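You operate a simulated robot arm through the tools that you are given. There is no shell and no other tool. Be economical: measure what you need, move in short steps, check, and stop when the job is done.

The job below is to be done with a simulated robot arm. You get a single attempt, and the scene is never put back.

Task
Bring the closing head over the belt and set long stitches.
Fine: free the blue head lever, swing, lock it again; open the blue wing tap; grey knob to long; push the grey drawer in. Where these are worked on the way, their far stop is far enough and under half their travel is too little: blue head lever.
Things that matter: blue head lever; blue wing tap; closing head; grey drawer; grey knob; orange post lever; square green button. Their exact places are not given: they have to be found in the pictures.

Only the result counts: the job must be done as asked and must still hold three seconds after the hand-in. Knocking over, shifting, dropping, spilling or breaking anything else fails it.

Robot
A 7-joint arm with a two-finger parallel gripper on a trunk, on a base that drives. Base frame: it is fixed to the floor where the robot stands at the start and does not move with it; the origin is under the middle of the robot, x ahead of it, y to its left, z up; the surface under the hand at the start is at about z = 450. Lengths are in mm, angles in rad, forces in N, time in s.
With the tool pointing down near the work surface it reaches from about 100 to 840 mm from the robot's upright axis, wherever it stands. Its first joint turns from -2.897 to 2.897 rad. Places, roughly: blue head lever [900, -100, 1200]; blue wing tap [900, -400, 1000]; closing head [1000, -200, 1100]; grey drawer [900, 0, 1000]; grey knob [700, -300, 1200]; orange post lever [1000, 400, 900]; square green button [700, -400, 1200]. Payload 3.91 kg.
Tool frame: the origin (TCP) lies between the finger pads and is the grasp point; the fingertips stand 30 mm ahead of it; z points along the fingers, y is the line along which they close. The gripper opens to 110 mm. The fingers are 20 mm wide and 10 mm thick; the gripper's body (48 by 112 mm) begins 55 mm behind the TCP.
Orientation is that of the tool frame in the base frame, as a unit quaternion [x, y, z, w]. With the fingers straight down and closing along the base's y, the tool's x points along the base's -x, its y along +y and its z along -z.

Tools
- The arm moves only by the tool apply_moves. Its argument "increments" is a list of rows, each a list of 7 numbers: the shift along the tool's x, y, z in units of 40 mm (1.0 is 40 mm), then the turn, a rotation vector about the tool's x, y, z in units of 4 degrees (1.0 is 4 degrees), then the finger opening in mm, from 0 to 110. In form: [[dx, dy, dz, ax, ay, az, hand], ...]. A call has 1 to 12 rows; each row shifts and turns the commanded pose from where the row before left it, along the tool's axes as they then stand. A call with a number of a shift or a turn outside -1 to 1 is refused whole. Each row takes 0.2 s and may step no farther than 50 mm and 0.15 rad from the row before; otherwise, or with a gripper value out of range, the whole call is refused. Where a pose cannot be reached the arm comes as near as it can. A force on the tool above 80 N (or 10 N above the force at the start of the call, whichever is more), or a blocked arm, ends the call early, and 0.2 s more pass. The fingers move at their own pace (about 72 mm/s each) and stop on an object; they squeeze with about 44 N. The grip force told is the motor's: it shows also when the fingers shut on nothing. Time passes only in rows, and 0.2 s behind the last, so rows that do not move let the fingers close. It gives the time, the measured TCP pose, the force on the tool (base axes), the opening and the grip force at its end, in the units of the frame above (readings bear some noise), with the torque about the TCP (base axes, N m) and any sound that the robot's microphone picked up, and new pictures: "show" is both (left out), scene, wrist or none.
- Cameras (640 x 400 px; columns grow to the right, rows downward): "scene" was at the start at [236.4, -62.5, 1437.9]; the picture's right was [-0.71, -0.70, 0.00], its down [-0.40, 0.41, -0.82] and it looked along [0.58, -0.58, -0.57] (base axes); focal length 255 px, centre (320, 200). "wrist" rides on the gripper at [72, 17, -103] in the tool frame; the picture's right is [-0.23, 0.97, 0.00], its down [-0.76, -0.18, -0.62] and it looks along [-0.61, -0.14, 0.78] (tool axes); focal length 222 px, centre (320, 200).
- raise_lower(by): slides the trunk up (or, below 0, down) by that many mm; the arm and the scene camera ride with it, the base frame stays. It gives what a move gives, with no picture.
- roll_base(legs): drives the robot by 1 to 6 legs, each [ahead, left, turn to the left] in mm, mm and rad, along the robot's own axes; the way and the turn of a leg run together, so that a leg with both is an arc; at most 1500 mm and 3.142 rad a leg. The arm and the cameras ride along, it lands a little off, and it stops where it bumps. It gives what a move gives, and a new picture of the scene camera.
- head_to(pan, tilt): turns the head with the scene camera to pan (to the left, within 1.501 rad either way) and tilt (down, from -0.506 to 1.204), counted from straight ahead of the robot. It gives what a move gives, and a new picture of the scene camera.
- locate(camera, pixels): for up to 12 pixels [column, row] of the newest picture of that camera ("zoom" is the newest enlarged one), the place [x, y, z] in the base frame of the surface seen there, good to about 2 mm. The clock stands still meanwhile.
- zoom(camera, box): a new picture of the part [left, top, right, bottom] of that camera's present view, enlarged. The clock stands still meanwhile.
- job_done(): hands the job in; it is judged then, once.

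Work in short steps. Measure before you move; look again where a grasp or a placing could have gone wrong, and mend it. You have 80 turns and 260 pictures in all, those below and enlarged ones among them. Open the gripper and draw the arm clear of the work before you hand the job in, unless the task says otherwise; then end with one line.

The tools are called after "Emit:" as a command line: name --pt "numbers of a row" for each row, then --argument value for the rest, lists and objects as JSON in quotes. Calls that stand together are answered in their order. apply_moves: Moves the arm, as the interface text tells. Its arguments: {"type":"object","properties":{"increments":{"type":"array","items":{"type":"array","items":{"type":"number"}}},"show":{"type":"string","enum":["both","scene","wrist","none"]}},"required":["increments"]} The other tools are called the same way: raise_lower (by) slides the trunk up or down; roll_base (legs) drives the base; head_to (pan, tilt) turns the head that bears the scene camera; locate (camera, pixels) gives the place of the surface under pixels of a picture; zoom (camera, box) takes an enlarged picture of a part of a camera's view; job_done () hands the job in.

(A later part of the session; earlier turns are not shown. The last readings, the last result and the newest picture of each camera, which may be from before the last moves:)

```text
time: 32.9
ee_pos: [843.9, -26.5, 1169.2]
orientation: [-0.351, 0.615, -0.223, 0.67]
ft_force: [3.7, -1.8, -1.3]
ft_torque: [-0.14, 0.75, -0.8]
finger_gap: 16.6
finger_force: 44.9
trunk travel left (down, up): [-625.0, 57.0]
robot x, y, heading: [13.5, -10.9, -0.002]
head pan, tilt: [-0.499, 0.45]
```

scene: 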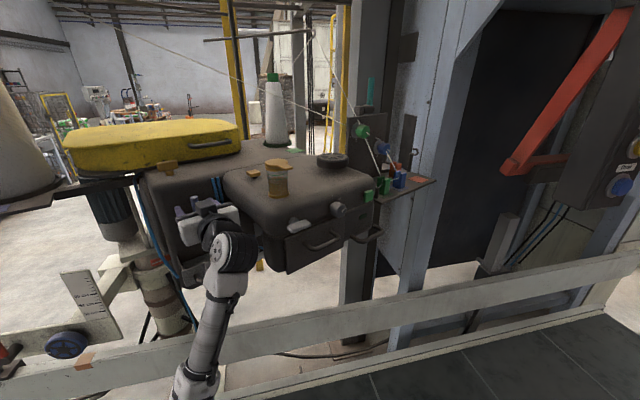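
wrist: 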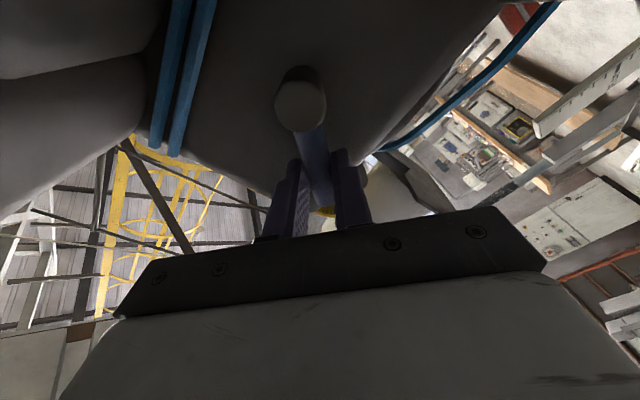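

Now at ~48° with low force; I continue until it stops.

Emit:
apply_moves --pt "0 0.072 0 0 0 -1 0" --pt "0 0.072 0 0 0 -1 0" --pt "0 0.072 0 0 0 -1 0" --pt "0 0.072 0 0 0 -1 0" --pt "0 0.072 0 0 0 -1 0" --pt "0 0.072 0 0 0 -1 0" --pt "0 0.072 0 0 0 -1 0" --show "both"

```text
time: 34.5
ee_pos: [840.5, -16.6, 1154.2]
orientation: [-0.488, 0.51, -0.378, 0.599]
ft_force: [16.2, 1.3, 9.5]
ft_torque: [1.13, 0.33, -0.71]
finger_gap: 18.2
finger_force: 44.5
trunk travel left (down, up): [-625.0, 57.0]
robot x, y, heading: [19.1, -9.2, -0.003]
head pan, tilt: [-0.499, 0.45]
```

scene: 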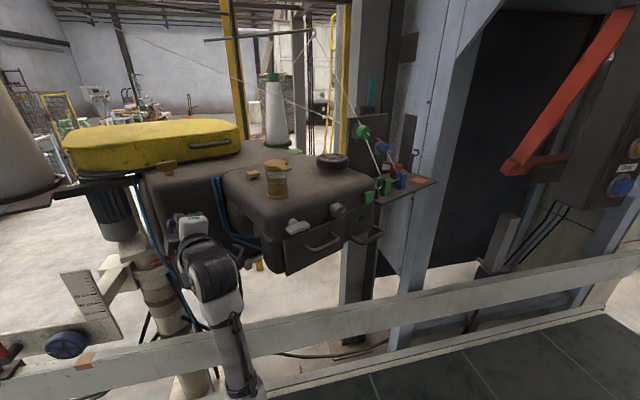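
wrist: 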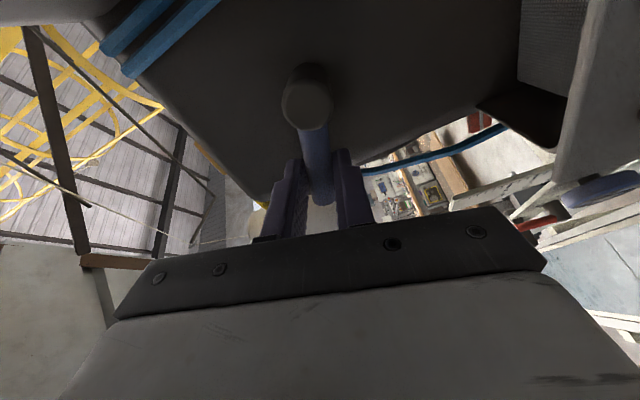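

The lever stopped at about 70° (torque rising, gap 18): it is freed. Holding it, its bar now points along the swing direction, so I try to swing the head clockwise about the post (~[1230,146]) with two small arc steps.

Emit:
apply_moves --pt "-0.35 0.088 -0.059 0.121 0.485 0 0" --pt "-0.35 0.088 -0.059 0.121 0.485 0 0" --pt "-0.35 0.088 -0.059 0.121 0.485 0 0"

```text
time: 35.3
ee_pos: [827.1, 29.0, 1152.4]
orientation: [-0.462, 0.535, -0.409, 0.577]
ft_force: [24.1, 10.3, 18.3]
ft_torque: [0.9, -0.21, -0.09]
finger_gap: 18.0
finger_force: 45.2
trunk travel left (down, up): [-625.0, 57.0]
robot x, y, heading: [17.2, -9.5, 0.004]
head pan, tilt: [-0.499, 0.45]
```

scene: 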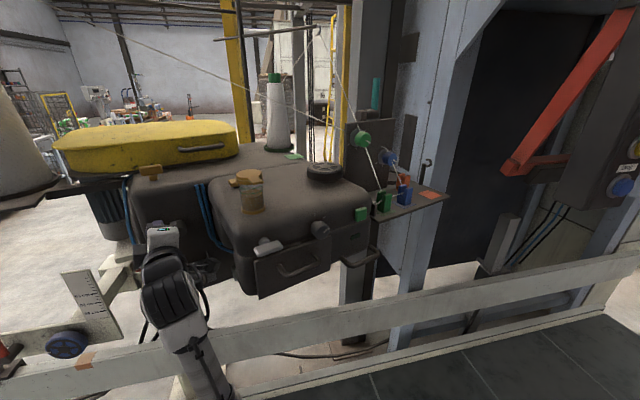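
wrist: 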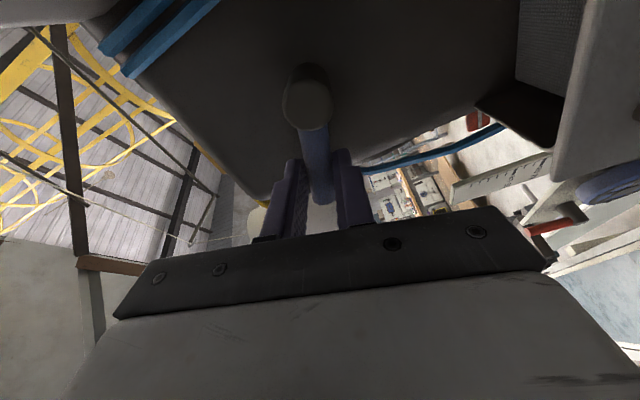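

The head swings freely with the hand. I continue along the arc.

Emit:
apply_moves --pt "-0.35 0.088 -0.05 0.121 0.485 0 0" --pt "-0.35 0.088 -0.05 0.121 0.485 0 0" --pt "-0.35 0.088 -0.05 0.121 0.485 0 0" --pt "-0.35 0.088 -0.05 0.121 0.485 0 0"

```text
time: 36.3
ee_pos: [815.2, 85.0, 1153.5]
orientation: [-0.423, 0.566, -0.448, 0.548]
ft_force: [3.2, -1.2, 14.2]
ft_torque: [0.91, -0.19, -0.36]
finger_gap: 18.2
finger_force: 44.9
trunk travel left (down, up): [-625.0, 57.0]
robot x, y, heading: [12.9, -8.8, -0.004]
head pan, tilt: [-0.499, 0.45]
```

scene: 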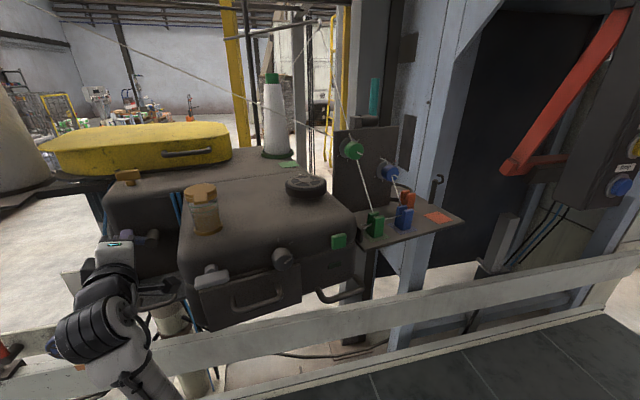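
wrist: 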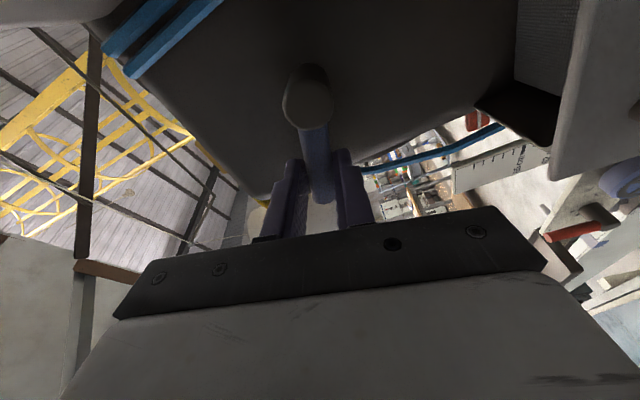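

About 14° done at small force. I continue with another 8°.

Emit:
apply_moves --pt "-0.35 0.088 -0.055 0.121 0.485 0 0" --pt "-0.35 0.088 -0.055 0.121 0.485 0 0" --pt "-0.35 0.088 -0.055 0.121 0.485 0 0" --pt "-0.35 0.088 -0.055 0.121 0.485 0 0"

Emit:
head_to --pan -0.35 --tilt 0.65

```text
time: 37.3
ee_pos: [812.6, 142.7, 1153.2]
orientation: [-0.383, 0.595, -0.485, 0.515]
ft_force: [-8.5, 0.9, 7.5]
ft_torque: [0.97, -0.06, -0.77]
finger_gap: 18.2
finger_force: 44.8
trunk travel left (down, up): [-625.0, 57.0]
robot x, y, heading: [15.9, -8.3, -0.001]
head pan, tilt: [-0.499, 0.45]
```

scene: 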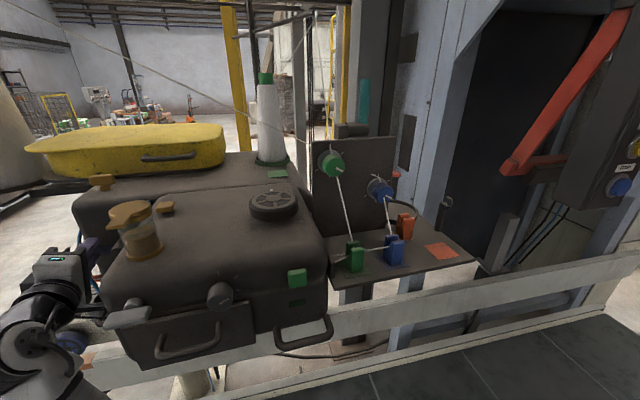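
wrist: 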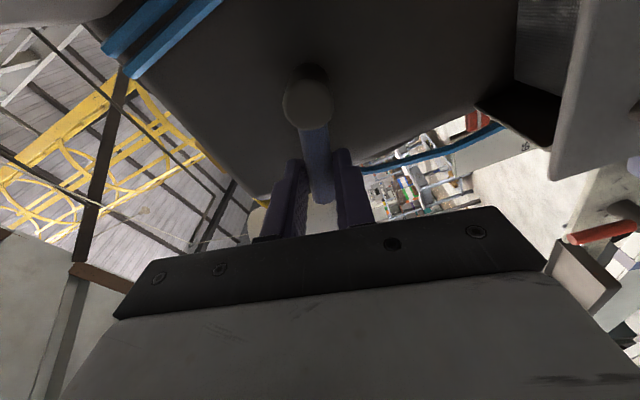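

```text
time: 38.0
ee_pos: [813.2, 142.6, 1154.8]
orientation: [-0.383, 0.595, -0.484, 0.515]
ft_force: [-10.8, 6.5, 4.5]
ft_torque: [0.85, -0.7, 1.13]
finger_gap: 18.1
finger_force: 44.6
trunk travel left (down, up): [-625.0, 57.0]
robot x, y, heading: [12.4, -9.5, -0.007]
head pan, tilt: [-0.351, 0.649]
```

scene: 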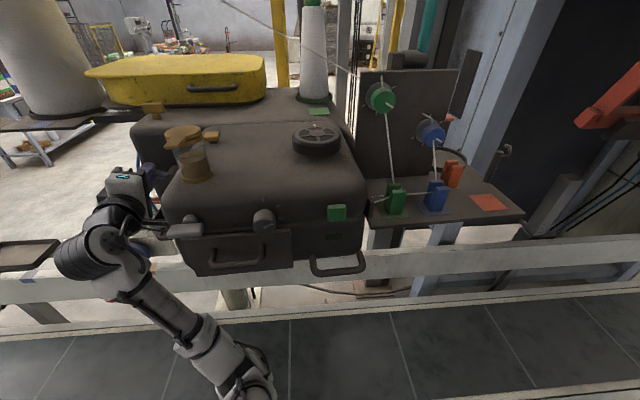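

Head yaw is now ≈ −11° and the belt's is ≈ −14°. I continue in small steps, watching for a stop.

Emit:
apply_moves --pt "-0.35 0.088 -0.075 0.121 0.485 0 0" --pt "-0.35 0.088 -0.075 0.121 0.485 0 0"

```text
time: 38.6
ee_pos: [814.0, 160.6, 1154.5]
orientation: [-0.357, 0.611, -0.505, 0.494]
ft_force: [-6.9, -21.0, 4.1]
ft_torque: [0.81, -0.45, 0.01]
finger_gap: 18.0
finger_force: 44.5
trunk travel left (down, up): [-625.0, 57.0]
robot x, y, heading: [18.4, -14.7, -0.001]
head pan, tilt: [-0.351, 0.649]
```

scene: 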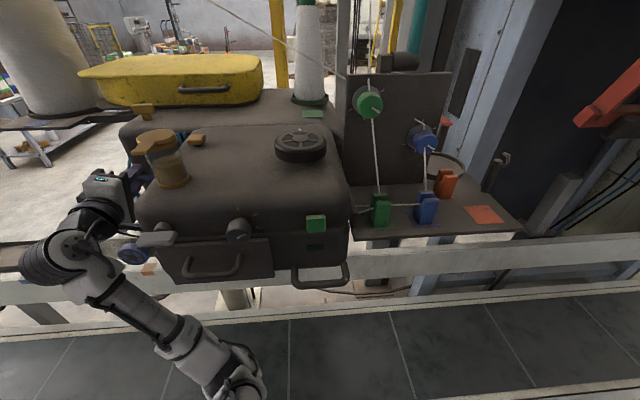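
wrist: 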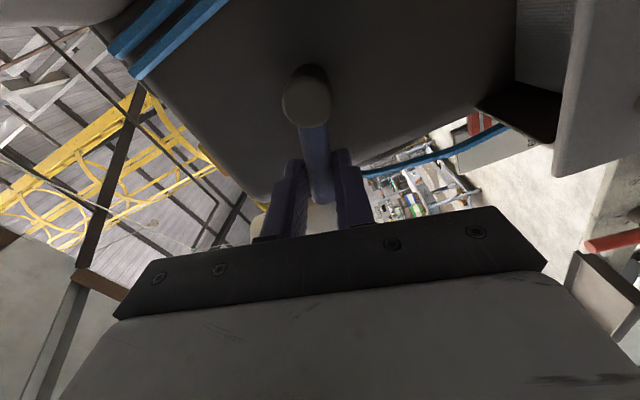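

Resistance of −21 N appeared after 18 of 28 mm: maybe the stop, at the belt's angle. I push a little further to confirm.

Emit:
apply_moves --pt "-0.3 0.076 -0.06 0.02 0.08 0 0" --pt "0 0 0 0 0 0 0" --show "none"

Emit:
locate --camera "scene" --pixels '[[185, 278], [265, 274], [238, 230], [316, 225], [330, 280], [150, 238], [155, 210], [335, 215], [320, 200], [210, 268], [230, 266], [300, 170]]'

```text
time: 39.2
ee_pos: [815.6, 170.0, 1156.0]
orientation: [-0.35, 0.613, -0.507, 0.494]
ft_force: [1.7, -36.0, 12.2]
ft_torque: [1.11, 0.64, -0.4]
finger_gap: 18.2
finger_force: 44.3
trunk travel left (down, up): [-625.0, 57.0]
robot x, y, heading: [15.2, -9.9, 0.001]
head pan, tilt: [-0.351, 0.649]
```

```text
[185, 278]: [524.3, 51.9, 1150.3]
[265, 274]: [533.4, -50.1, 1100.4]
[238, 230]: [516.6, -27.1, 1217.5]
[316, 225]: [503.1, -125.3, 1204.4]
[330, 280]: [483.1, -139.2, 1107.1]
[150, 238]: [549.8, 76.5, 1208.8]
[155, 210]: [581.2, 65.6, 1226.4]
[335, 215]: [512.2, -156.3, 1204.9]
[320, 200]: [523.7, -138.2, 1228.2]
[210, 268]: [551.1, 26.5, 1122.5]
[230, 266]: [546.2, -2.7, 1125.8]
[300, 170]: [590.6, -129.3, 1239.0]
```

Force rose to 36 N. I push once more and compare the picture (green button at (316,225), handle at (330,280)).

Emit:
apply_moves --pt "-0.3 0.076 -0.06 0 0 0 0" --pt "0 0 0 0 0 0 0" --show "both"

Emit:
zoom --camera "scene" --box '[100, 100, 400, 300]'

```text
time: 39.8
ee_pos: [814.6, 186.0, 1159.1]
orientation: [-0.35, 0.61, -0.509, 0.497]
ft_force: [10.2, -37.9, 46.9]
ft_torque: [-0.63, -3.06, -1.76]
finger_gap: 17.2
finger_force: 45.0
trunk travel left (down, up): [-625.0, 57.0]
robot x, y, heading: [14.7, -8.9, -0.001]
head pan, tilt: [-0.351, 0.649]
```

scene: 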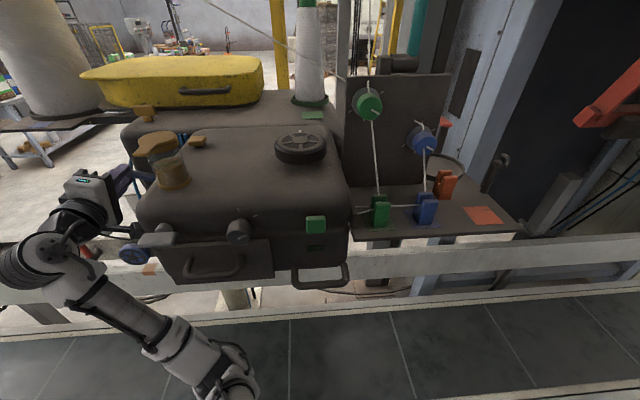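
wrist: 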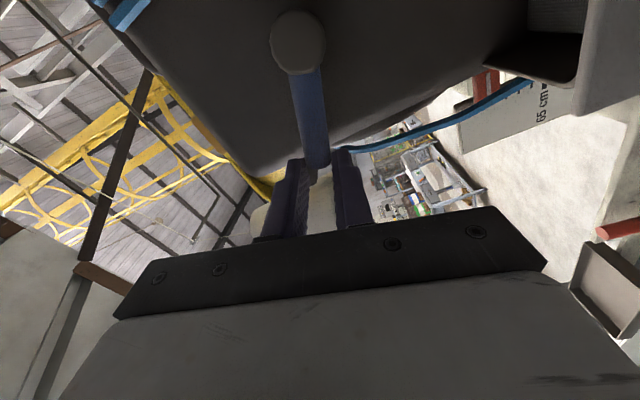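

```text
2.00 times, centred on (250, 200) of scene
```

zoom: 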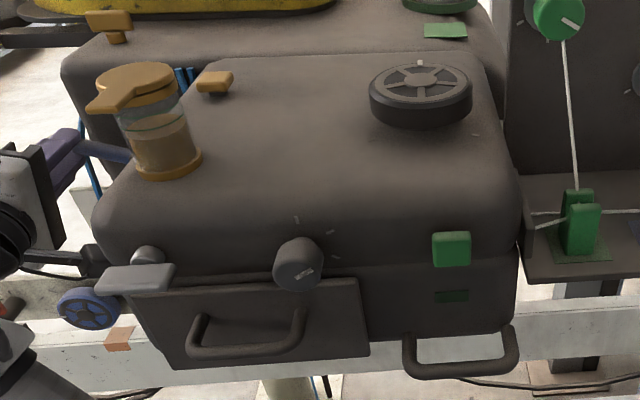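

The head stayed put; the hand just slid outward on the bar, so the head is at its stop. I open the fingers to re-seat the grip nearer the hub.

Emit:
apply_moves --pt "0 0 0 0 0 0 45" --pt "0 0 0 0 0 0 45" --pt "0 0 0 0 0 0 45" --show "wrist"

Emit:
locate --camera "wrist" --pixels '[[298, 42], [310, 100], [318, 150], [316, 125]]'

```text
time: 40.6
ee_pos: [815.6, 195.0, 1151.6]
orientation: [-0.36, 0.61, -0.504, 0.495]
ft_force: [-0.5, 1.7, 0.9]
ft_torque: [-0.02, -0.01, 0.06]
finger_gap: 45.0
finger_force: 0.1
trunk travel left (down, up): [-625.0, 57.0]
robot x, y, heading: [15.3, -9.0, -0.0]
head pan, tilt: [-0.351, 0.649]
```

wrist: 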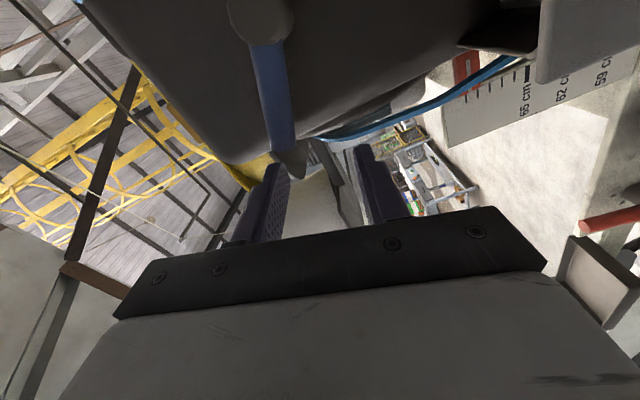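

```text
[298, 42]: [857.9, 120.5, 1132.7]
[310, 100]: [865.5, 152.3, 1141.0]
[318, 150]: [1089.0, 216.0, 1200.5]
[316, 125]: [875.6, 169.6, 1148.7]
```

I locate the bar itself: hub (260,18), bar (270,75), (282,135).

Emit:
locate --camera "wrist" --pixels '[[258, 18], [268, 70], [276, 105], [283, 140], [290, 165]]'

```text
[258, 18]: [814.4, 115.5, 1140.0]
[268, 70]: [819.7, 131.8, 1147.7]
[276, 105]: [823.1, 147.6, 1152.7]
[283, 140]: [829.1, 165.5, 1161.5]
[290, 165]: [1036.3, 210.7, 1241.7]
```

Bar runs from the hub [814,116,1140] to about [829,166,1162], 68° off vertical. I align with it, slide the open fingers inward to ~42 mm from the hub, and close.

Emit:
apply_moves --pt "0 -0.32 0 0 0 0.9 45" --pt "0.2 0 0 0 0 0.9 45" --pt "0.35 -0.02 0 0 0 0 45" --pt "0.34 -0.02 0.15 0 0 0 45" --pt "0 0 0.15 0 0 0 45" --pt "0 0 0 0 0 0 45" --show "wrist"

```text
time: 42.0
ee_pos: [816.5, 155.0, 1153.4]
orientation: [-0.321, 0.631, -0.471, 0.526]
ft_force: [-0.8, 0.4, 0.1]
ft_torque: [-0.01, 0.01, -0.02]
finger_gap: 44.9
finger_force: 0.1
trunk travel left (down, up): [-625.0, 57.0]
robot x, y, heading: [14.7, -10.0, 0.0]
head pan, tilt: [-0.351, 0.649]
```

wrist: 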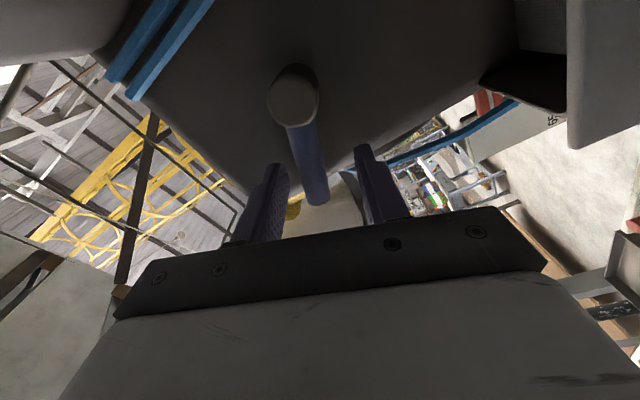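

The fingers straddle the bar. I close and start turning it back toward lock.

Emit:
apply_moves --pt "0 0 0 0 0 0 0" --pt "0 0 0 0 0 0 0" --pt "0 0 0 0 0 0 0" --pt "0 -0.073 0 0 0 1 0" --pt "0 -0.073 0 0 0 1 0" --pt "0 -0.073 0 0 0 1 0" --pt "0 -0.073 0 0 0 1 0" --pt "0 -0.073 0 0 0 1 0" --pt "0 -0.073 0 0 0 1 0" --show "wrist"

```text
time: 44.0
ee_pos: [813.8, 146.8, 1170.2]
orientation: [-0.179, 0.683, -0.353, 0.614]
ft_force: [10.9, -5.8, 24.0]
ft_torque: [-0.81, 0.5, -0.88]
finger_gap: 16.6
finger_force: 45.1
trunk travel left (down, up): [-625.0, 57.0]
robot x, y, heading: [14.3, -9.2, -0.005]
head pan, tilt: [-0.351, 0.649]
```

wrist: 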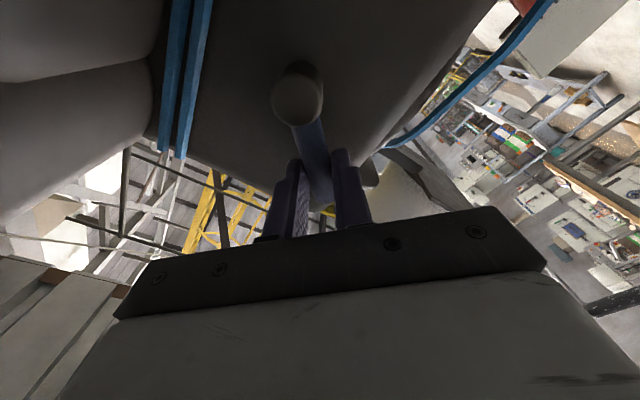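

It follows. I continue to the far stop.

Emit:
apply_moves --pt "0 -0.073 0 0 0 1 0" --pt "0 -0.073 0 0 0 1 0" --pt "0 -0.073 0 0 0 1 0" --pt "0 -0.073 0 0 0 1 0" --pt "0 -0.073 0 0 0 1 0" --pt "0 -0.073 0 0 0 1 0" --pt "0 -0.073 0 0 0 1 0" --pt "0 -0.073 0 0 0 1 0" --pt "0 -0.073 0 0 0 1 0" --pt "0 -0.073 0 0 0 1 0" --pt "0 -0.073 0 0 0 1 0" --show "wrist"

```text
time: 46.4
ee_pos: [806.1, 116.7, 1184.4]
orientation: [0.089, 0.701, -0.096, 0.701]
ft_force: [5.8, -19.1, 25.1]
ft_torque: [-0.94, -0.37, -0.23]
finger_gap: 16.6
finger_force: 45.4
trunk travel left (down, up): [-625.0, 57.0]
robot x, y, heading: [13.0, -12.9, -0.004]
head pan, tilt: [-0.351, 0.649]
```

wrist: 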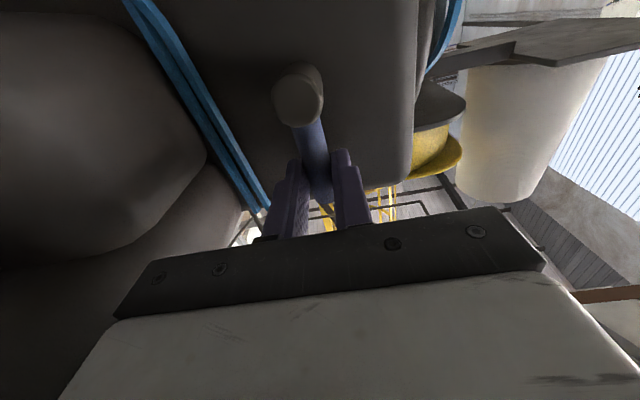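

The lever is upright again. I push two more small steps to seat it at its stop, then open and draw back 30 mm.

Emit:
apply_moves --pt "0 -0.073 0 0 0 1 0" --pt "0 -0.073 0 0 0 1 0" --pt "0 0.073 0 0 0 -1 0" --pt "0 0.073 0 0 0 -1 0" --pt "0 0 0 0 0 0 60" --pt "0 0 0 0 0 0 60" --pt "0 0 -0.5 0 0 0 60" --pt "0 0 -1 0 0 0 60"

Emit:
zoom --camera "wrist" --box '[160, 0, 480, 200]'

```text
time: 48.2
ee_pos: [749.9, 136.8, 1181.5]
orientation: [0.088, 0.702, -0.098, 0.7]
ft_force: [0.3, -0.4, -0.4]
ft_torque: [0.01, 0.03, -0.04]
finger_gap: 59.7
finger_force: 0.1
trunk travel left (down, up): [-625.0, 57.0]
robot x, y, heading: [13.8, -11.2, -0.005]
head pan, tilt: [-0.351, 0.649]
```

scene: 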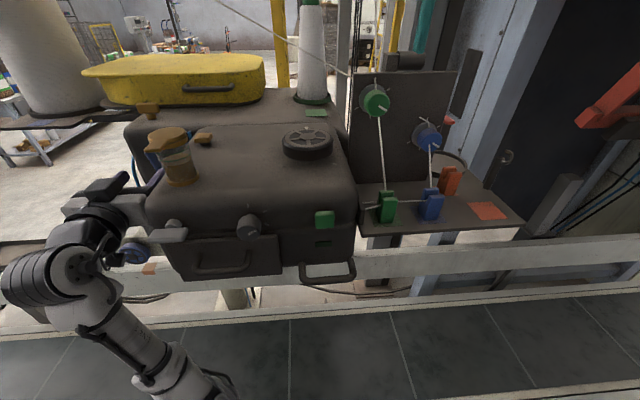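
wrist: 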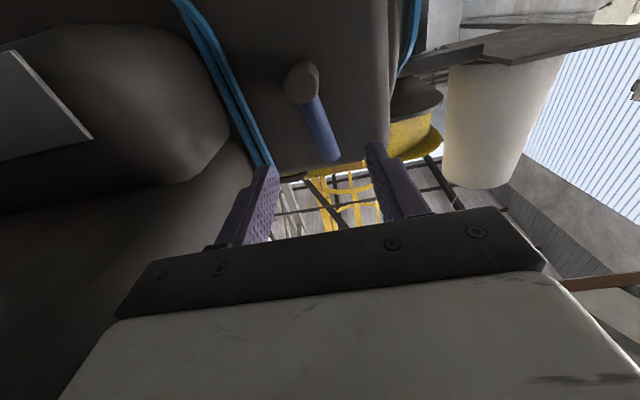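

```text
2.00 times, centred on (320, 100) of wrist
```

zoom: 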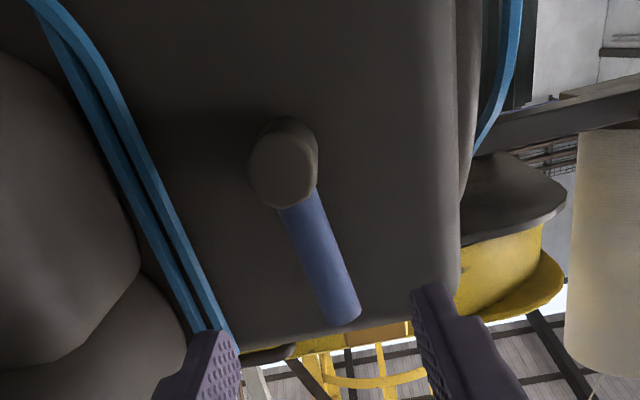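

The green button moved from (316,225) to (324,218), so the head may have drifted back a little. I measure it and the lever.

Emit:
locate --camera "scene" --pixels '[[324, 218], [220, 262], [240, 260], [275, 268], [250, 222], [308, 145]]'

Emit:
locate --camera "zoom" --pixels '[[280, 180], [300, 220], [320, 260], [340, 305]]'

```text
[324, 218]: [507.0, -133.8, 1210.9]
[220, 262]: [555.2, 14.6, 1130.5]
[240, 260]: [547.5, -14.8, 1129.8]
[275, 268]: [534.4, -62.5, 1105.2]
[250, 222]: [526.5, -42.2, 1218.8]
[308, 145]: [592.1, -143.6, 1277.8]
```

```text
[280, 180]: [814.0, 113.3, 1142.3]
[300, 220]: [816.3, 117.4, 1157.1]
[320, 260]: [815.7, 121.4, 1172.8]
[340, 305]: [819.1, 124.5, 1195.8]
```

The lever is still ~12° short of its stop and the head drifted back ~0.7°. I regrip the bar, pull the head toward its stop again, then finish the turn.

Emit:
apply_moves --pt "0 0 1 0 0 -1 60" --pt "0 0 0.5 0 0 -1 60" --pt "0 0 0 0 0 0 0" --pt "0 0 0 0 0 0 0" --pt "0 0 0 0 0 0 0" --show "wrist"

```text
time: 49.4
ee_pos: [808.4, 121.8, 1182.1]
orientation: [0.037, 0.707, -0.146, 0.691]
ft_force: [5.0, 3.4, 1.4]
ft_torque: [0.15, -0.17, 0.15]
finger_gap: 16.8
finger_force: 45.3
trunk travel left (down, up): [-625.0, 57.0]
robot x, y, heading: [18.5, -16.8, 0.003]
head pan, tilt: [-0.351, 0.649]
```

wrist: 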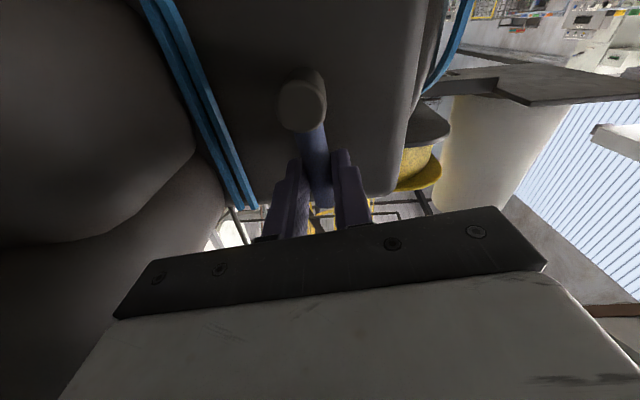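

Gripped. I pull 12 mm along the tool's +y to see whether the head moves.

Emit:
apply_moves --pt "0 0.15 0 0 0 0 0" --pt "0 0.15 0 0 0 0 0" --pt "0 0 0 0 0 0 0" --show "scene"

Emit:
locate --camera "scene" --pixels '[[324, 218], [316, 225], [320, 221]]'

```text
time: 50.2
ee_pos: [809.2, 125.1, 1182.1]
orientation: [0.042, 0.706, -0.148, 0.691]
ft_force: [-17.9, -24.5, -2.2]
ft_torque: [-0.88, 1.08, -0.81]
finger_gap: 18.1
finger_force: 45.2
trunk travel left (down, up): [-625.0, 57.0]
robot x, y, heading: [12.9, -9.0, -0.006]
head pan, tilt: [-0.351, 0.649]
```

scene: 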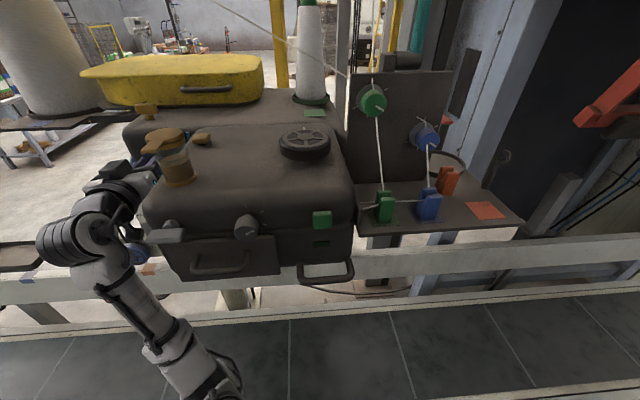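

```text
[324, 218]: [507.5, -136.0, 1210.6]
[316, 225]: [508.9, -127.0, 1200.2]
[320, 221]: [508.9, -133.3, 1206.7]
```

The head resists (24 N), already gripped by the partial lock. With the +y bias kept, I turn the lever ~36° open to let the head reach its stop, look, then lock with the bias.

Emit:
apply_moves --pt "0 0.073 0 0 0 -1 0" --pt "0 0.073 0 0 0 -1 0" --pt "0 0.073 0 0 0 -1 0" --pt "0 0.073 0 0 0 -1 0" --pt "0 0.073 0 0 0 -1 0" --pt "0 0.073 0 0 0 -1 0" --pt "0 0.073 0 0 0 -1 0" --pt "0 0.073 0 0 0 -1 0" --pt "0 0.073 0 0 0 -1 0" --pt "-0.15 0 0 0 0 0 0" --pt "0 0 0 0 0 0 0" --show "scene"

Emit:
locate --camera "scene" --pixels '[[316, 225], [320, 221], [240, 265]]'

```text
time: 52.6
ee_pos: [817.9, 153.2, 1173.8]
orientation: [-0.18, 0.685, -0.353, 0.611]
ft_force: [-20.0, -29.5, -12.4]
ft_torque: [-0.64, 0.38, -0.55]
finger_gap: 16.5
finger_force: 44.6
trunk travel left (down, up): [-625.0, 57.0]
robot x, y, heading: [14.9, -13.5, -0.004]
head pan, tilt: [-0.351, 0.649]
```

scene: 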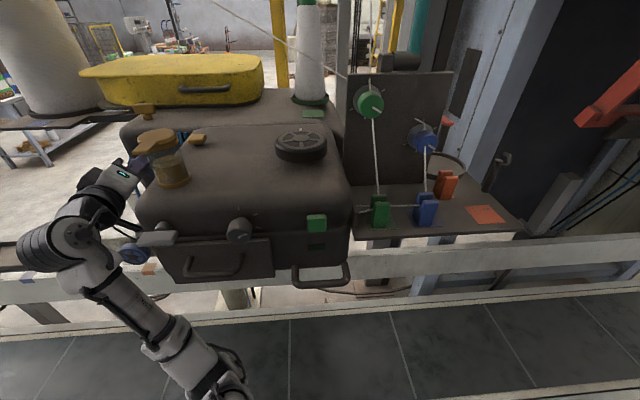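

```text
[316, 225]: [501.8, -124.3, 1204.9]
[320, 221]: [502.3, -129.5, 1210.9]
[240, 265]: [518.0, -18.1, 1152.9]
```

The head is back at its stop (button (317,223)). I turn the lever to lock with the bias kept.

Emit:
apply_moves --pt "0 -0.073 0 0 0 1 0" --pt "0 -0.073 0 0 0 1 0" --pt "0 -0.073 0 0 0 1 0" --pt "0 -0.073 0 0 0 1 0" --pt "0 -0.073 0 0 0 1 0" --pt "0 -0.073 0 0 0 1 0" --pt "0 -0.073 0 0 0 1 0" --pt "0 -0.073 0 0 0 1 0" --pt "0 -0.073 0 0 0 1 0" --pt "0 -0.073 0 0 0 1 0" --pt "0 -0.073 0 0 0 1 0" --show "both"

```text
time: 55.0
ee_pos: [809.9, 127.3, 1189.8]
orientation: [0.09, 0.701, -0.097, 0.701]
ft_force: [2.9, -23.2, 5.6]
ft_torque: [-1.35, -0.64, -0.19]
finger_gap: 19.0
finger_force: 44.9
trunk travel left (down, up): [-625.0, 57.0]
robot x, y, heading: [18.6, -9.7, -0.001]
head pan, tilt: [-0.351, 0.649]
```

scene: 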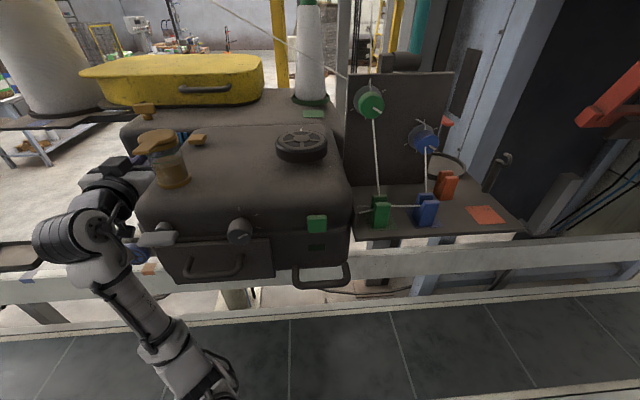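
wrist: 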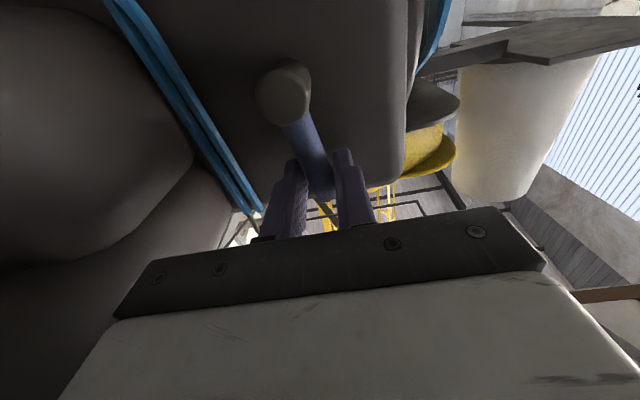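

Head holds at its stop and is now held by the lever friction. I push the bar the last bit clockwise to its stop.

Emit:
apply_moves --pt "0 -0.12 0 0 0 0.3 0" --pt "0 -0.12 0 0 0 0.3 0" --pt "0 -0.12 0 0 0 0.3 0" --pt "0 -0.12 0 0 0 0.3 0" --pt "0 0 0 0 0 0 0" --show "both"

```text
time: 56.2
ee_pos: [806.4, 118.8, 1186.2]
orientation: [0.111, 0.698, -0.065, 0.705]
ft_force: [28.6, 16.7, 24.0]
ft_torque: [-0.84, 0.08, 0.38]
finger_gap: 17.2
finger_force: 44.8
trunk travel left (down, up): [-625.0, 57.0]
robot x, y, heading: [15.4, -8.0, 0.001]
head pan, tilt: [-0.351, 0.649]
```

scene: 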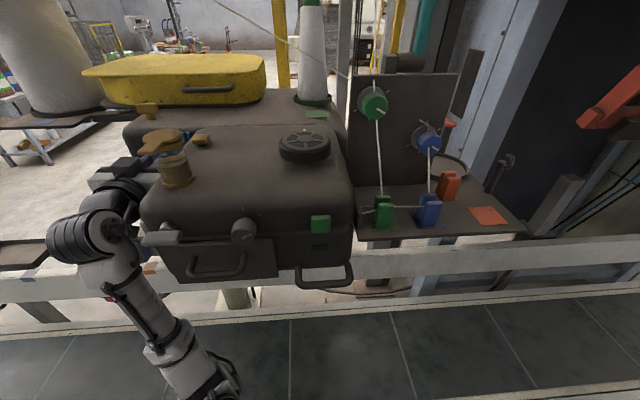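
wrist: 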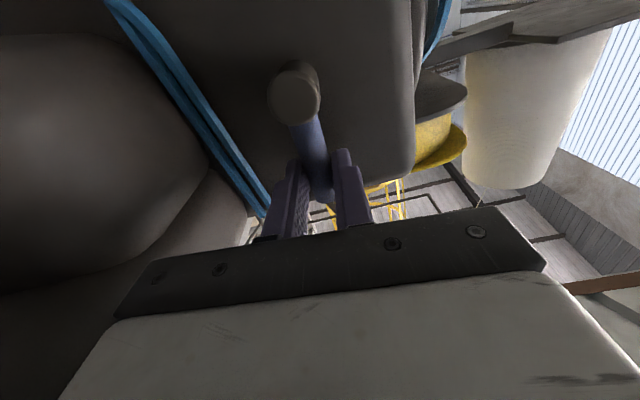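

Force now opposes at +17 N in y, suggesting the stop. I release in place, draw back and measure lever and head.

Emit:
apply_moves --pt "0 0 0 0 0 0 60" --pt "0 0 0 0 0 0 60" --pt "0 0 -0.5 0 0 0 60" --pt "0 0 -1 0 0 0 60" --pt "0 0 -0.5 0 0 0 60"

Emit:
zoom --camera "wrist" --box '[160, 0, 480, 200]'

Emit:
locate --camera "scene" --pixels '[[320, 223], [317, 225], [210, 268], [250, 262]]'

```text
time: 57.4
ee_pos: [728.3, 133.2, 1187.1]
orientation: [0.116, 0.698, -0.068, 0.703]
ft_force: [0.4, -0.8, 0.1]
ft_torque: [0.04, 0.02, -0.01]
finger_gap: 59.9
finger_force: 0.2
trunk travel left (down, up): [-625.0, 57.0]
robot x, y, heading: [16.3, -9.6, -0.008]
head pan, tilt: [-0.351, 0.649]
```

scene: 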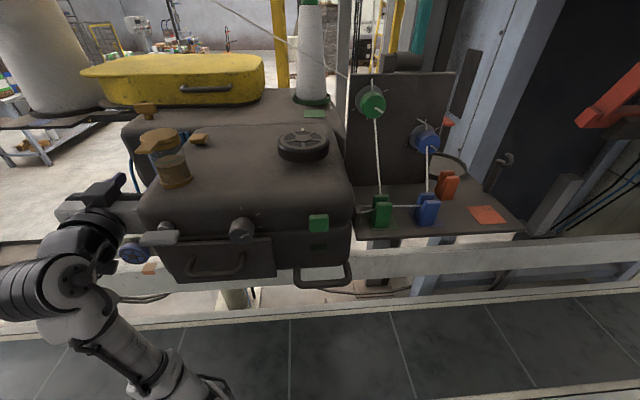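
wrist: 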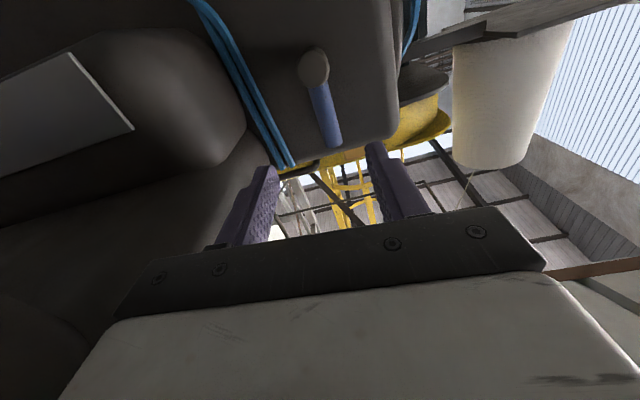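

```text
2.00 times, centred on (320, 100) of wrist
```

zoom: 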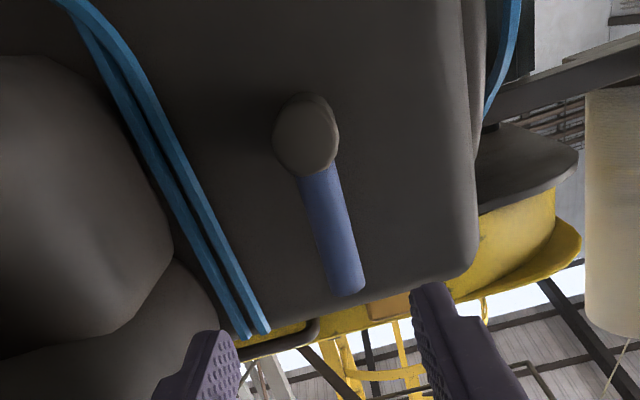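

```text
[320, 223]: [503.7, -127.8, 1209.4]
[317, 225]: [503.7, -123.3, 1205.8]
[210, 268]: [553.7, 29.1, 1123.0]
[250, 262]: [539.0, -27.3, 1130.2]
```

The head is at its stop (button at [503.7,-125,1206]). I check the lever's angle.

Emit:
locate --camera "zoom" --pixels '[[303, 140], [322, 200], [334, 245], [346, 285], [305, 105], [300, 175]]'

Emit:
head_to --pan -0.1 --tilt 0.6

```text
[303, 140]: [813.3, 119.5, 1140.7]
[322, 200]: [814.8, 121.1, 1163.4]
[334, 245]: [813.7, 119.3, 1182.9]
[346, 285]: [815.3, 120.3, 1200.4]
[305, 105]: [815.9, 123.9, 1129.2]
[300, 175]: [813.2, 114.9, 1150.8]
```

```text
time: 58.2
ee_pos: [728.3, 133.8, 1185.6]
orientation: [0.117, 0.698, -0.068, 0.703]
ft_force: [-1.3, 0.0, -0.3]
ft_torque: [0.02, 0.0, -0.03]
finger_gap: 59.9
finger_force: 0.1
trunk travel left (down, up): [-625.0, 57.0]
robot x, y, heading: [14.3, -8.4, -0.002]
head pan, tilt: [-0.099, 0.6]
```

scene: 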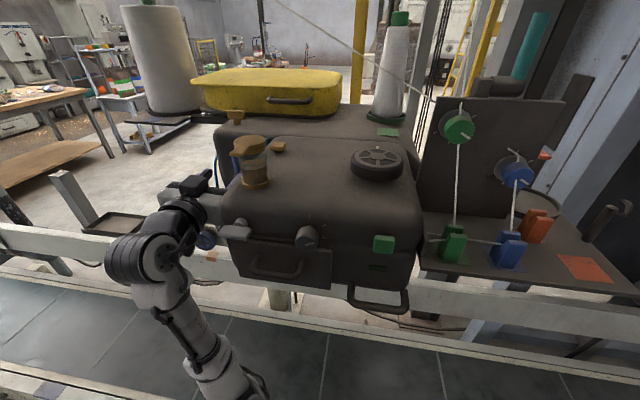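

The lever is upright as at the start (locked). Next is the drawer: I draw back 60 mm and go down in front of it.

Emit:
apply_moves --pt "0 0.2 -0.7 0 0 -0.5 30" --pt "0 0.2 -0.7 0 0 -0.5 0" --pt "0.8 0.1 0 0 0 0 0" --pt "0.8 0.1 0 0 0 0 0" --pt "0.8 0.1 0 0 0 0 0" --pt "0.8 0 0 0 0 0 0" --pt "0.4 0 0 0 0 0 0"

```text
time: 59.8
ee_pos: [681.3, 174.7, 1042.9]
orientation: [0.093, 0.701, -0.093, 0.701]
ft_force: [0.4, -0.4, -0.3]
ft_torque: [-0.03, 0.01, 0.0]
finger_gap: 0.2
finger_force: 37.3
trunk travel left (down, up): [-625.0, 57.0]
robot x, y, heading: [16.3, -9.5, -0.003]
head pan, tilt: [-0.099, 0.6]
```

scene: 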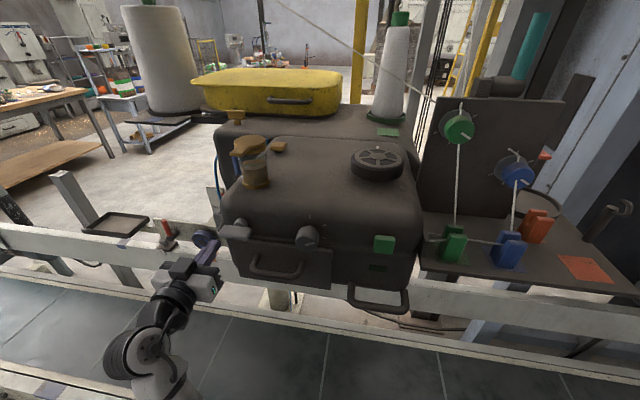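
wrist: 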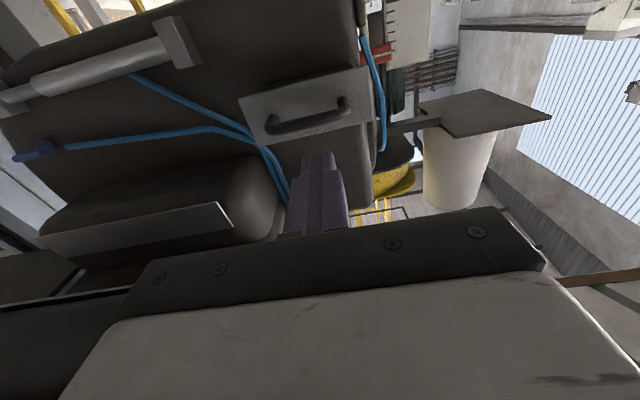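

Drawer front shows at (240–370, 75–140), handle at (310,120), and the tap at (38,150). I measure them.

Emit:
zoom --camera "wrist" --box '[0, 60, 160, 160]'

Emit:
locate --camera "wrist" --pixels '[[250, 120], [365, 85], [310, 123], [300, 95], [310, 137], [38, 150], [22, 155], [52, 147], [315, 158], [330, 90]]'

```text
4.00 times, centred on (80, 110) of wrist
```

zoom: 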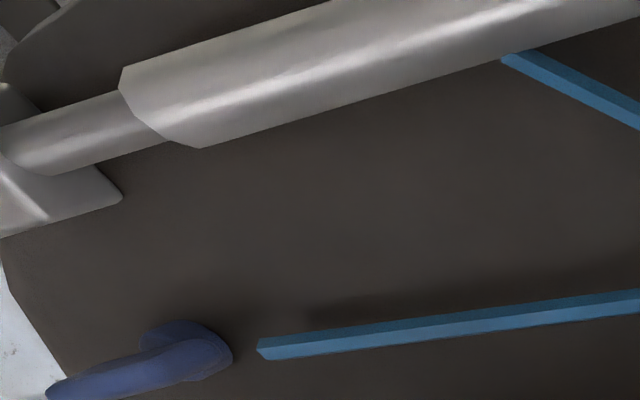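

```text
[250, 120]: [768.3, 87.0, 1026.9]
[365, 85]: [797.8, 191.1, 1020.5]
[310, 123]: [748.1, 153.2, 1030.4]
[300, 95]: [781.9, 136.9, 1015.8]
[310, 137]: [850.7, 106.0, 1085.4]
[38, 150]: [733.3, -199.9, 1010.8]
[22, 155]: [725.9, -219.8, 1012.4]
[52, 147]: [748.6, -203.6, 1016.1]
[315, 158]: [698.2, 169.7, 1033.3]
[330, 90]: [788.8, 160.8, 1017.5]
```

Handle bar at [748,153,1030], front panel ~74 mm proud of the face. I align with the handle's middle and push along the tool's z until it stops.

Emit:
apply_moves --pt "0.32 -0.1 0.2 0 0 0 0" --pt "0 0 0.5 0 0 0 0" --pt "0 0 0.4 0 0 0 0" --pt "0 0 0.4 0 0 0 0" --pt "0 0 0.4 0 0 0 0" --pt "0 0 0.3 0 0 0 0" --show "wrist"

```text
time: 61.2
ee_pos: [765.6, 147.9, 1029.9]
orientation: [0.092, 0.702, -0.092, 0.701]
ft_force: [-0.9, -0.1, -0.7]
ft_torque: [-0.02, 0.0, -0.02]
finger_gap: 0.0
finger_force: 38.1
trunk travel left (down, up): [-625.0, 57.0]
robot x, y, heading: [16.4, -6.1, -0.002]
head pan, tilt: [-0.099, 0.6]
```

wrist: 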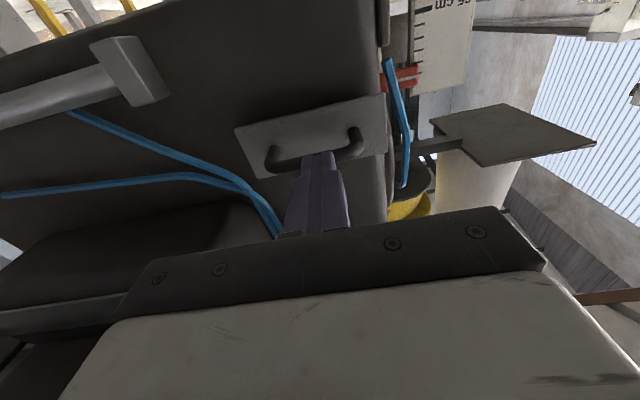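

No notable force yet. I check where the panel is now.

Emit:
locate --camera "wrist" --pixels '[[285, 130], [330, 120], [285, 165], [365, 110], [260, 135], [380, 40]]'

```text
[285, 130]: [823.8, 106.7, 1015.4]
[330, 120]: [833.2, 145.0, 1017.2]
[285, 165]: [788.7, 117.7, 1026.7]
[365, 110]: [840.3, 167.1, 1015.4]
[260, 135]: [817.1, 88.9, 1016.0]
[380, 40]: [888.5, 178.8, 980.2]
```

The drawer has moved in 48 mm. I push on up to the stop.

Emit:
apply_moves --pt "0 0 0.3 0 0 0 0" --pt "0 0 0.25 0 0 0 0" --pt "0 0 0.2 0 0 0 0" --pt "0 0 0.2 0 0 0 0" --pt "0 0 0.2 0 0 0 0" --show "wrist"

Emit:
locate --camera "wrist" --pixels '[[285, 130], [330, 125], [250, 60]]'

```text
time: 62.1
ee_pos: [787.1, 142.2, 1031.4]
orientation: [0.092, 0.702, -0.092, 0.7]
ft_force: [-36.9, -3.8, 0.2]
ft_torque: [-0.15, 0.05, -0.34]
finger_gap: 0.2
finger_force: 37.8
trunk travel left (down, up): [-625.0, 57.0]
robot x, y, heading: [8.9, -10.2, 0.0]
head pan, tilt: [-0.099, 0.6]
stopped in row 4: the force on the tool passed its limit at 97 N (the readings are from after the stop); the commanded pose is now the measured one
```

wrist: 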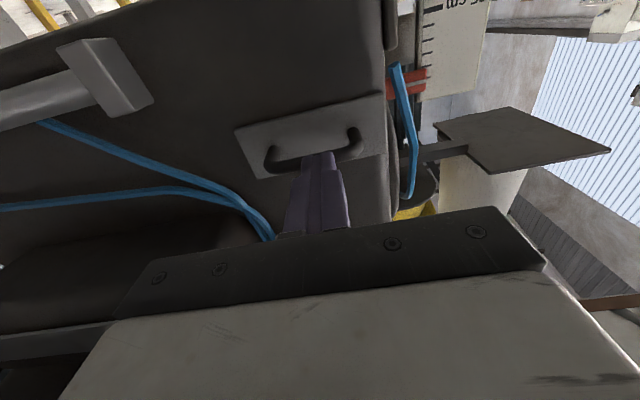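

```text
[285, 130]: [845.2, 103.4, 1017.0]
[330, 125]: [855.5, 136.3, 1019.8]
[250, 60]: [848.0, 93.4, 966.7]
```

The drawer is shut (97 N stop, panel flush with the face). I draw back, drive the base back and to the right in front of the tap, and lower the trunk so the arm can come in below the head.

Emit:
apply_moves --pt "0 0 -0.5 0 0 0 0" --pt "0 0 -0.8 0 0 0 0" --pt "0 0 -0.8 0 0 0 0" --show "none"

Emit:
roll_base --legs '[[-280, 0, 0], [0, -330, 0]]'

Emit:
raise_lower --by -200

Emit:
apply_moves --pt "-0.9 0 0 0 0 0 60" --pt "-0.9 0 0 0 0 0 60" --pt "-0.9 0 0 0 0 0 60" --pt "-0.9 0 0 0 0 0 60"

```text
time: 62.9
ee_pos: [709.9, 163.8, 1029.4]
orientation: [0.093, 0.704, -0.093, 0.698]
ft_force: [-0.5, -0.1, 0.5]
ft_torque: [0.02, 0.02, -0.01]
finger_gap: 0.1
finger_force: 37.3
trunk travel left (down, up): [-625.0, 57.0]
robot x, y, heading: [13.4, -9.5, -0.002]
head pan, tilt: [-0.099, 0.6]
```

```text
time: 67.6
ee_pos: [427.1, -164.6, 1027.4]
orientation: [0.091, 0.705, -0.091, 0.698]
ft_force: [0.6, 0.3, 0.0]
ft_torque: [0.01, 0.0, -0.02]
finger_gap: 0.2
finger_force: 37.8
trunk travel left (down, up): [-625.0, 57.0]
robot x, y, heading: [-270.1, -335.5, -0.002]
head pan, tilt: [-0.099, 0.6]
```

scene: 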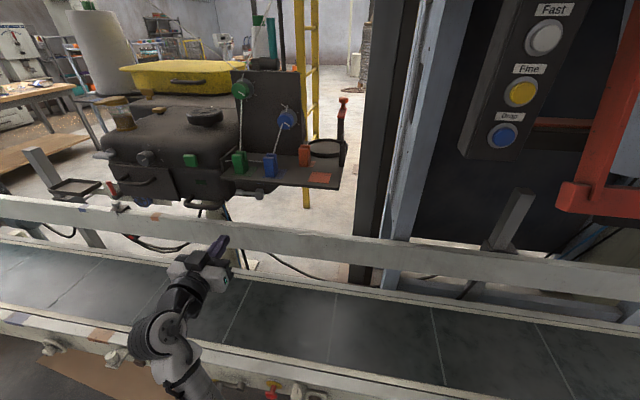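

```text
time: 69.8
ee_pos: [428.3, -164.4, 828.9]
orientation: [0.092, 0.704, -0.092, 0.698]
ft_force: [-0.4, -0.6, 0.5]
ft_torque: [0.0, -0.01, 0.0]
finger_gap: 0.0
finger_force: 37.6
trunk travel left (down, up): [-425.0, 257.0]
robot x, y, heading: [-270.5, -339.8, 0.0]
head pan, tilt: [-0.099, 0.6]
```

```text
time: 70.8
ee_pos: [429.2, -165.1, 974.2]
orientation: [0.091, 0.704, -0.092, 0.698]
ft_force: [0.2, -0.7, -0.2]
ft_torque: [0.0, 0.03, -0.01]
finger_gap: 59.9
finger_force: 0.0
trunk travel left (down, up): [-425.0, 257.0]
robot x, y, heading: [-264.4, -337.6, 0.001]
head pan, tilt: [-0.099, 0.6]
```

scene: 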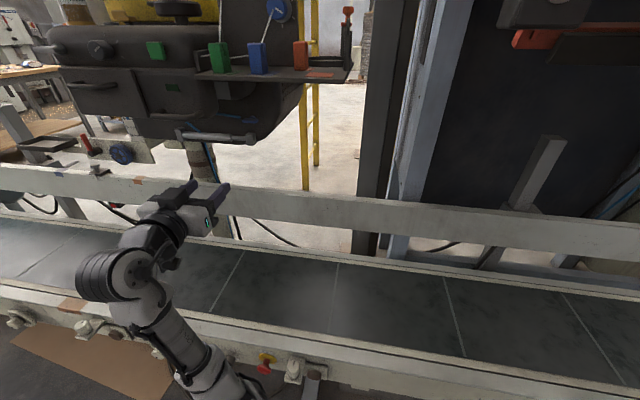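
wrist: 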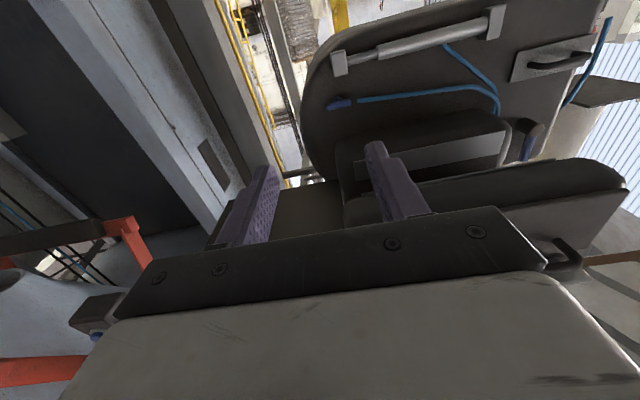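

The tap appears at wrist (340,103). I enlarge it and locate.

Emit:
zoom --camera "wrist" --box '[300, 70, 396, 130]'

Emit:
zoom --camera "scene" --box '[150, 80, 310, 180]'

```text
6.67 times, centred on (348, 100) of wrist
```

zoom: 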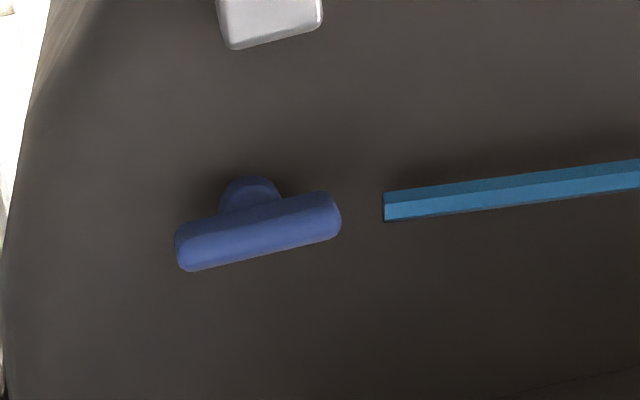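

```text
4.00 times, centred on (230, 130) of scene
```

zoom: 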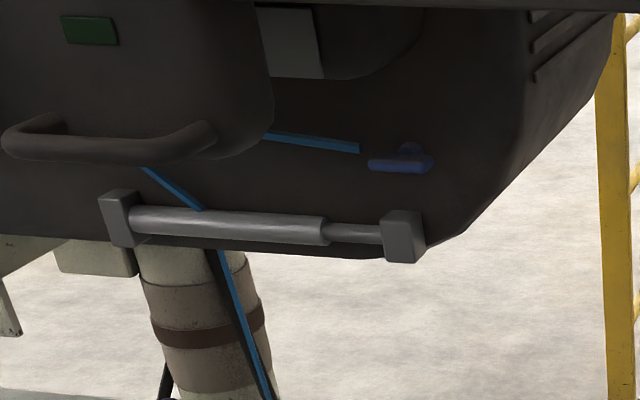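

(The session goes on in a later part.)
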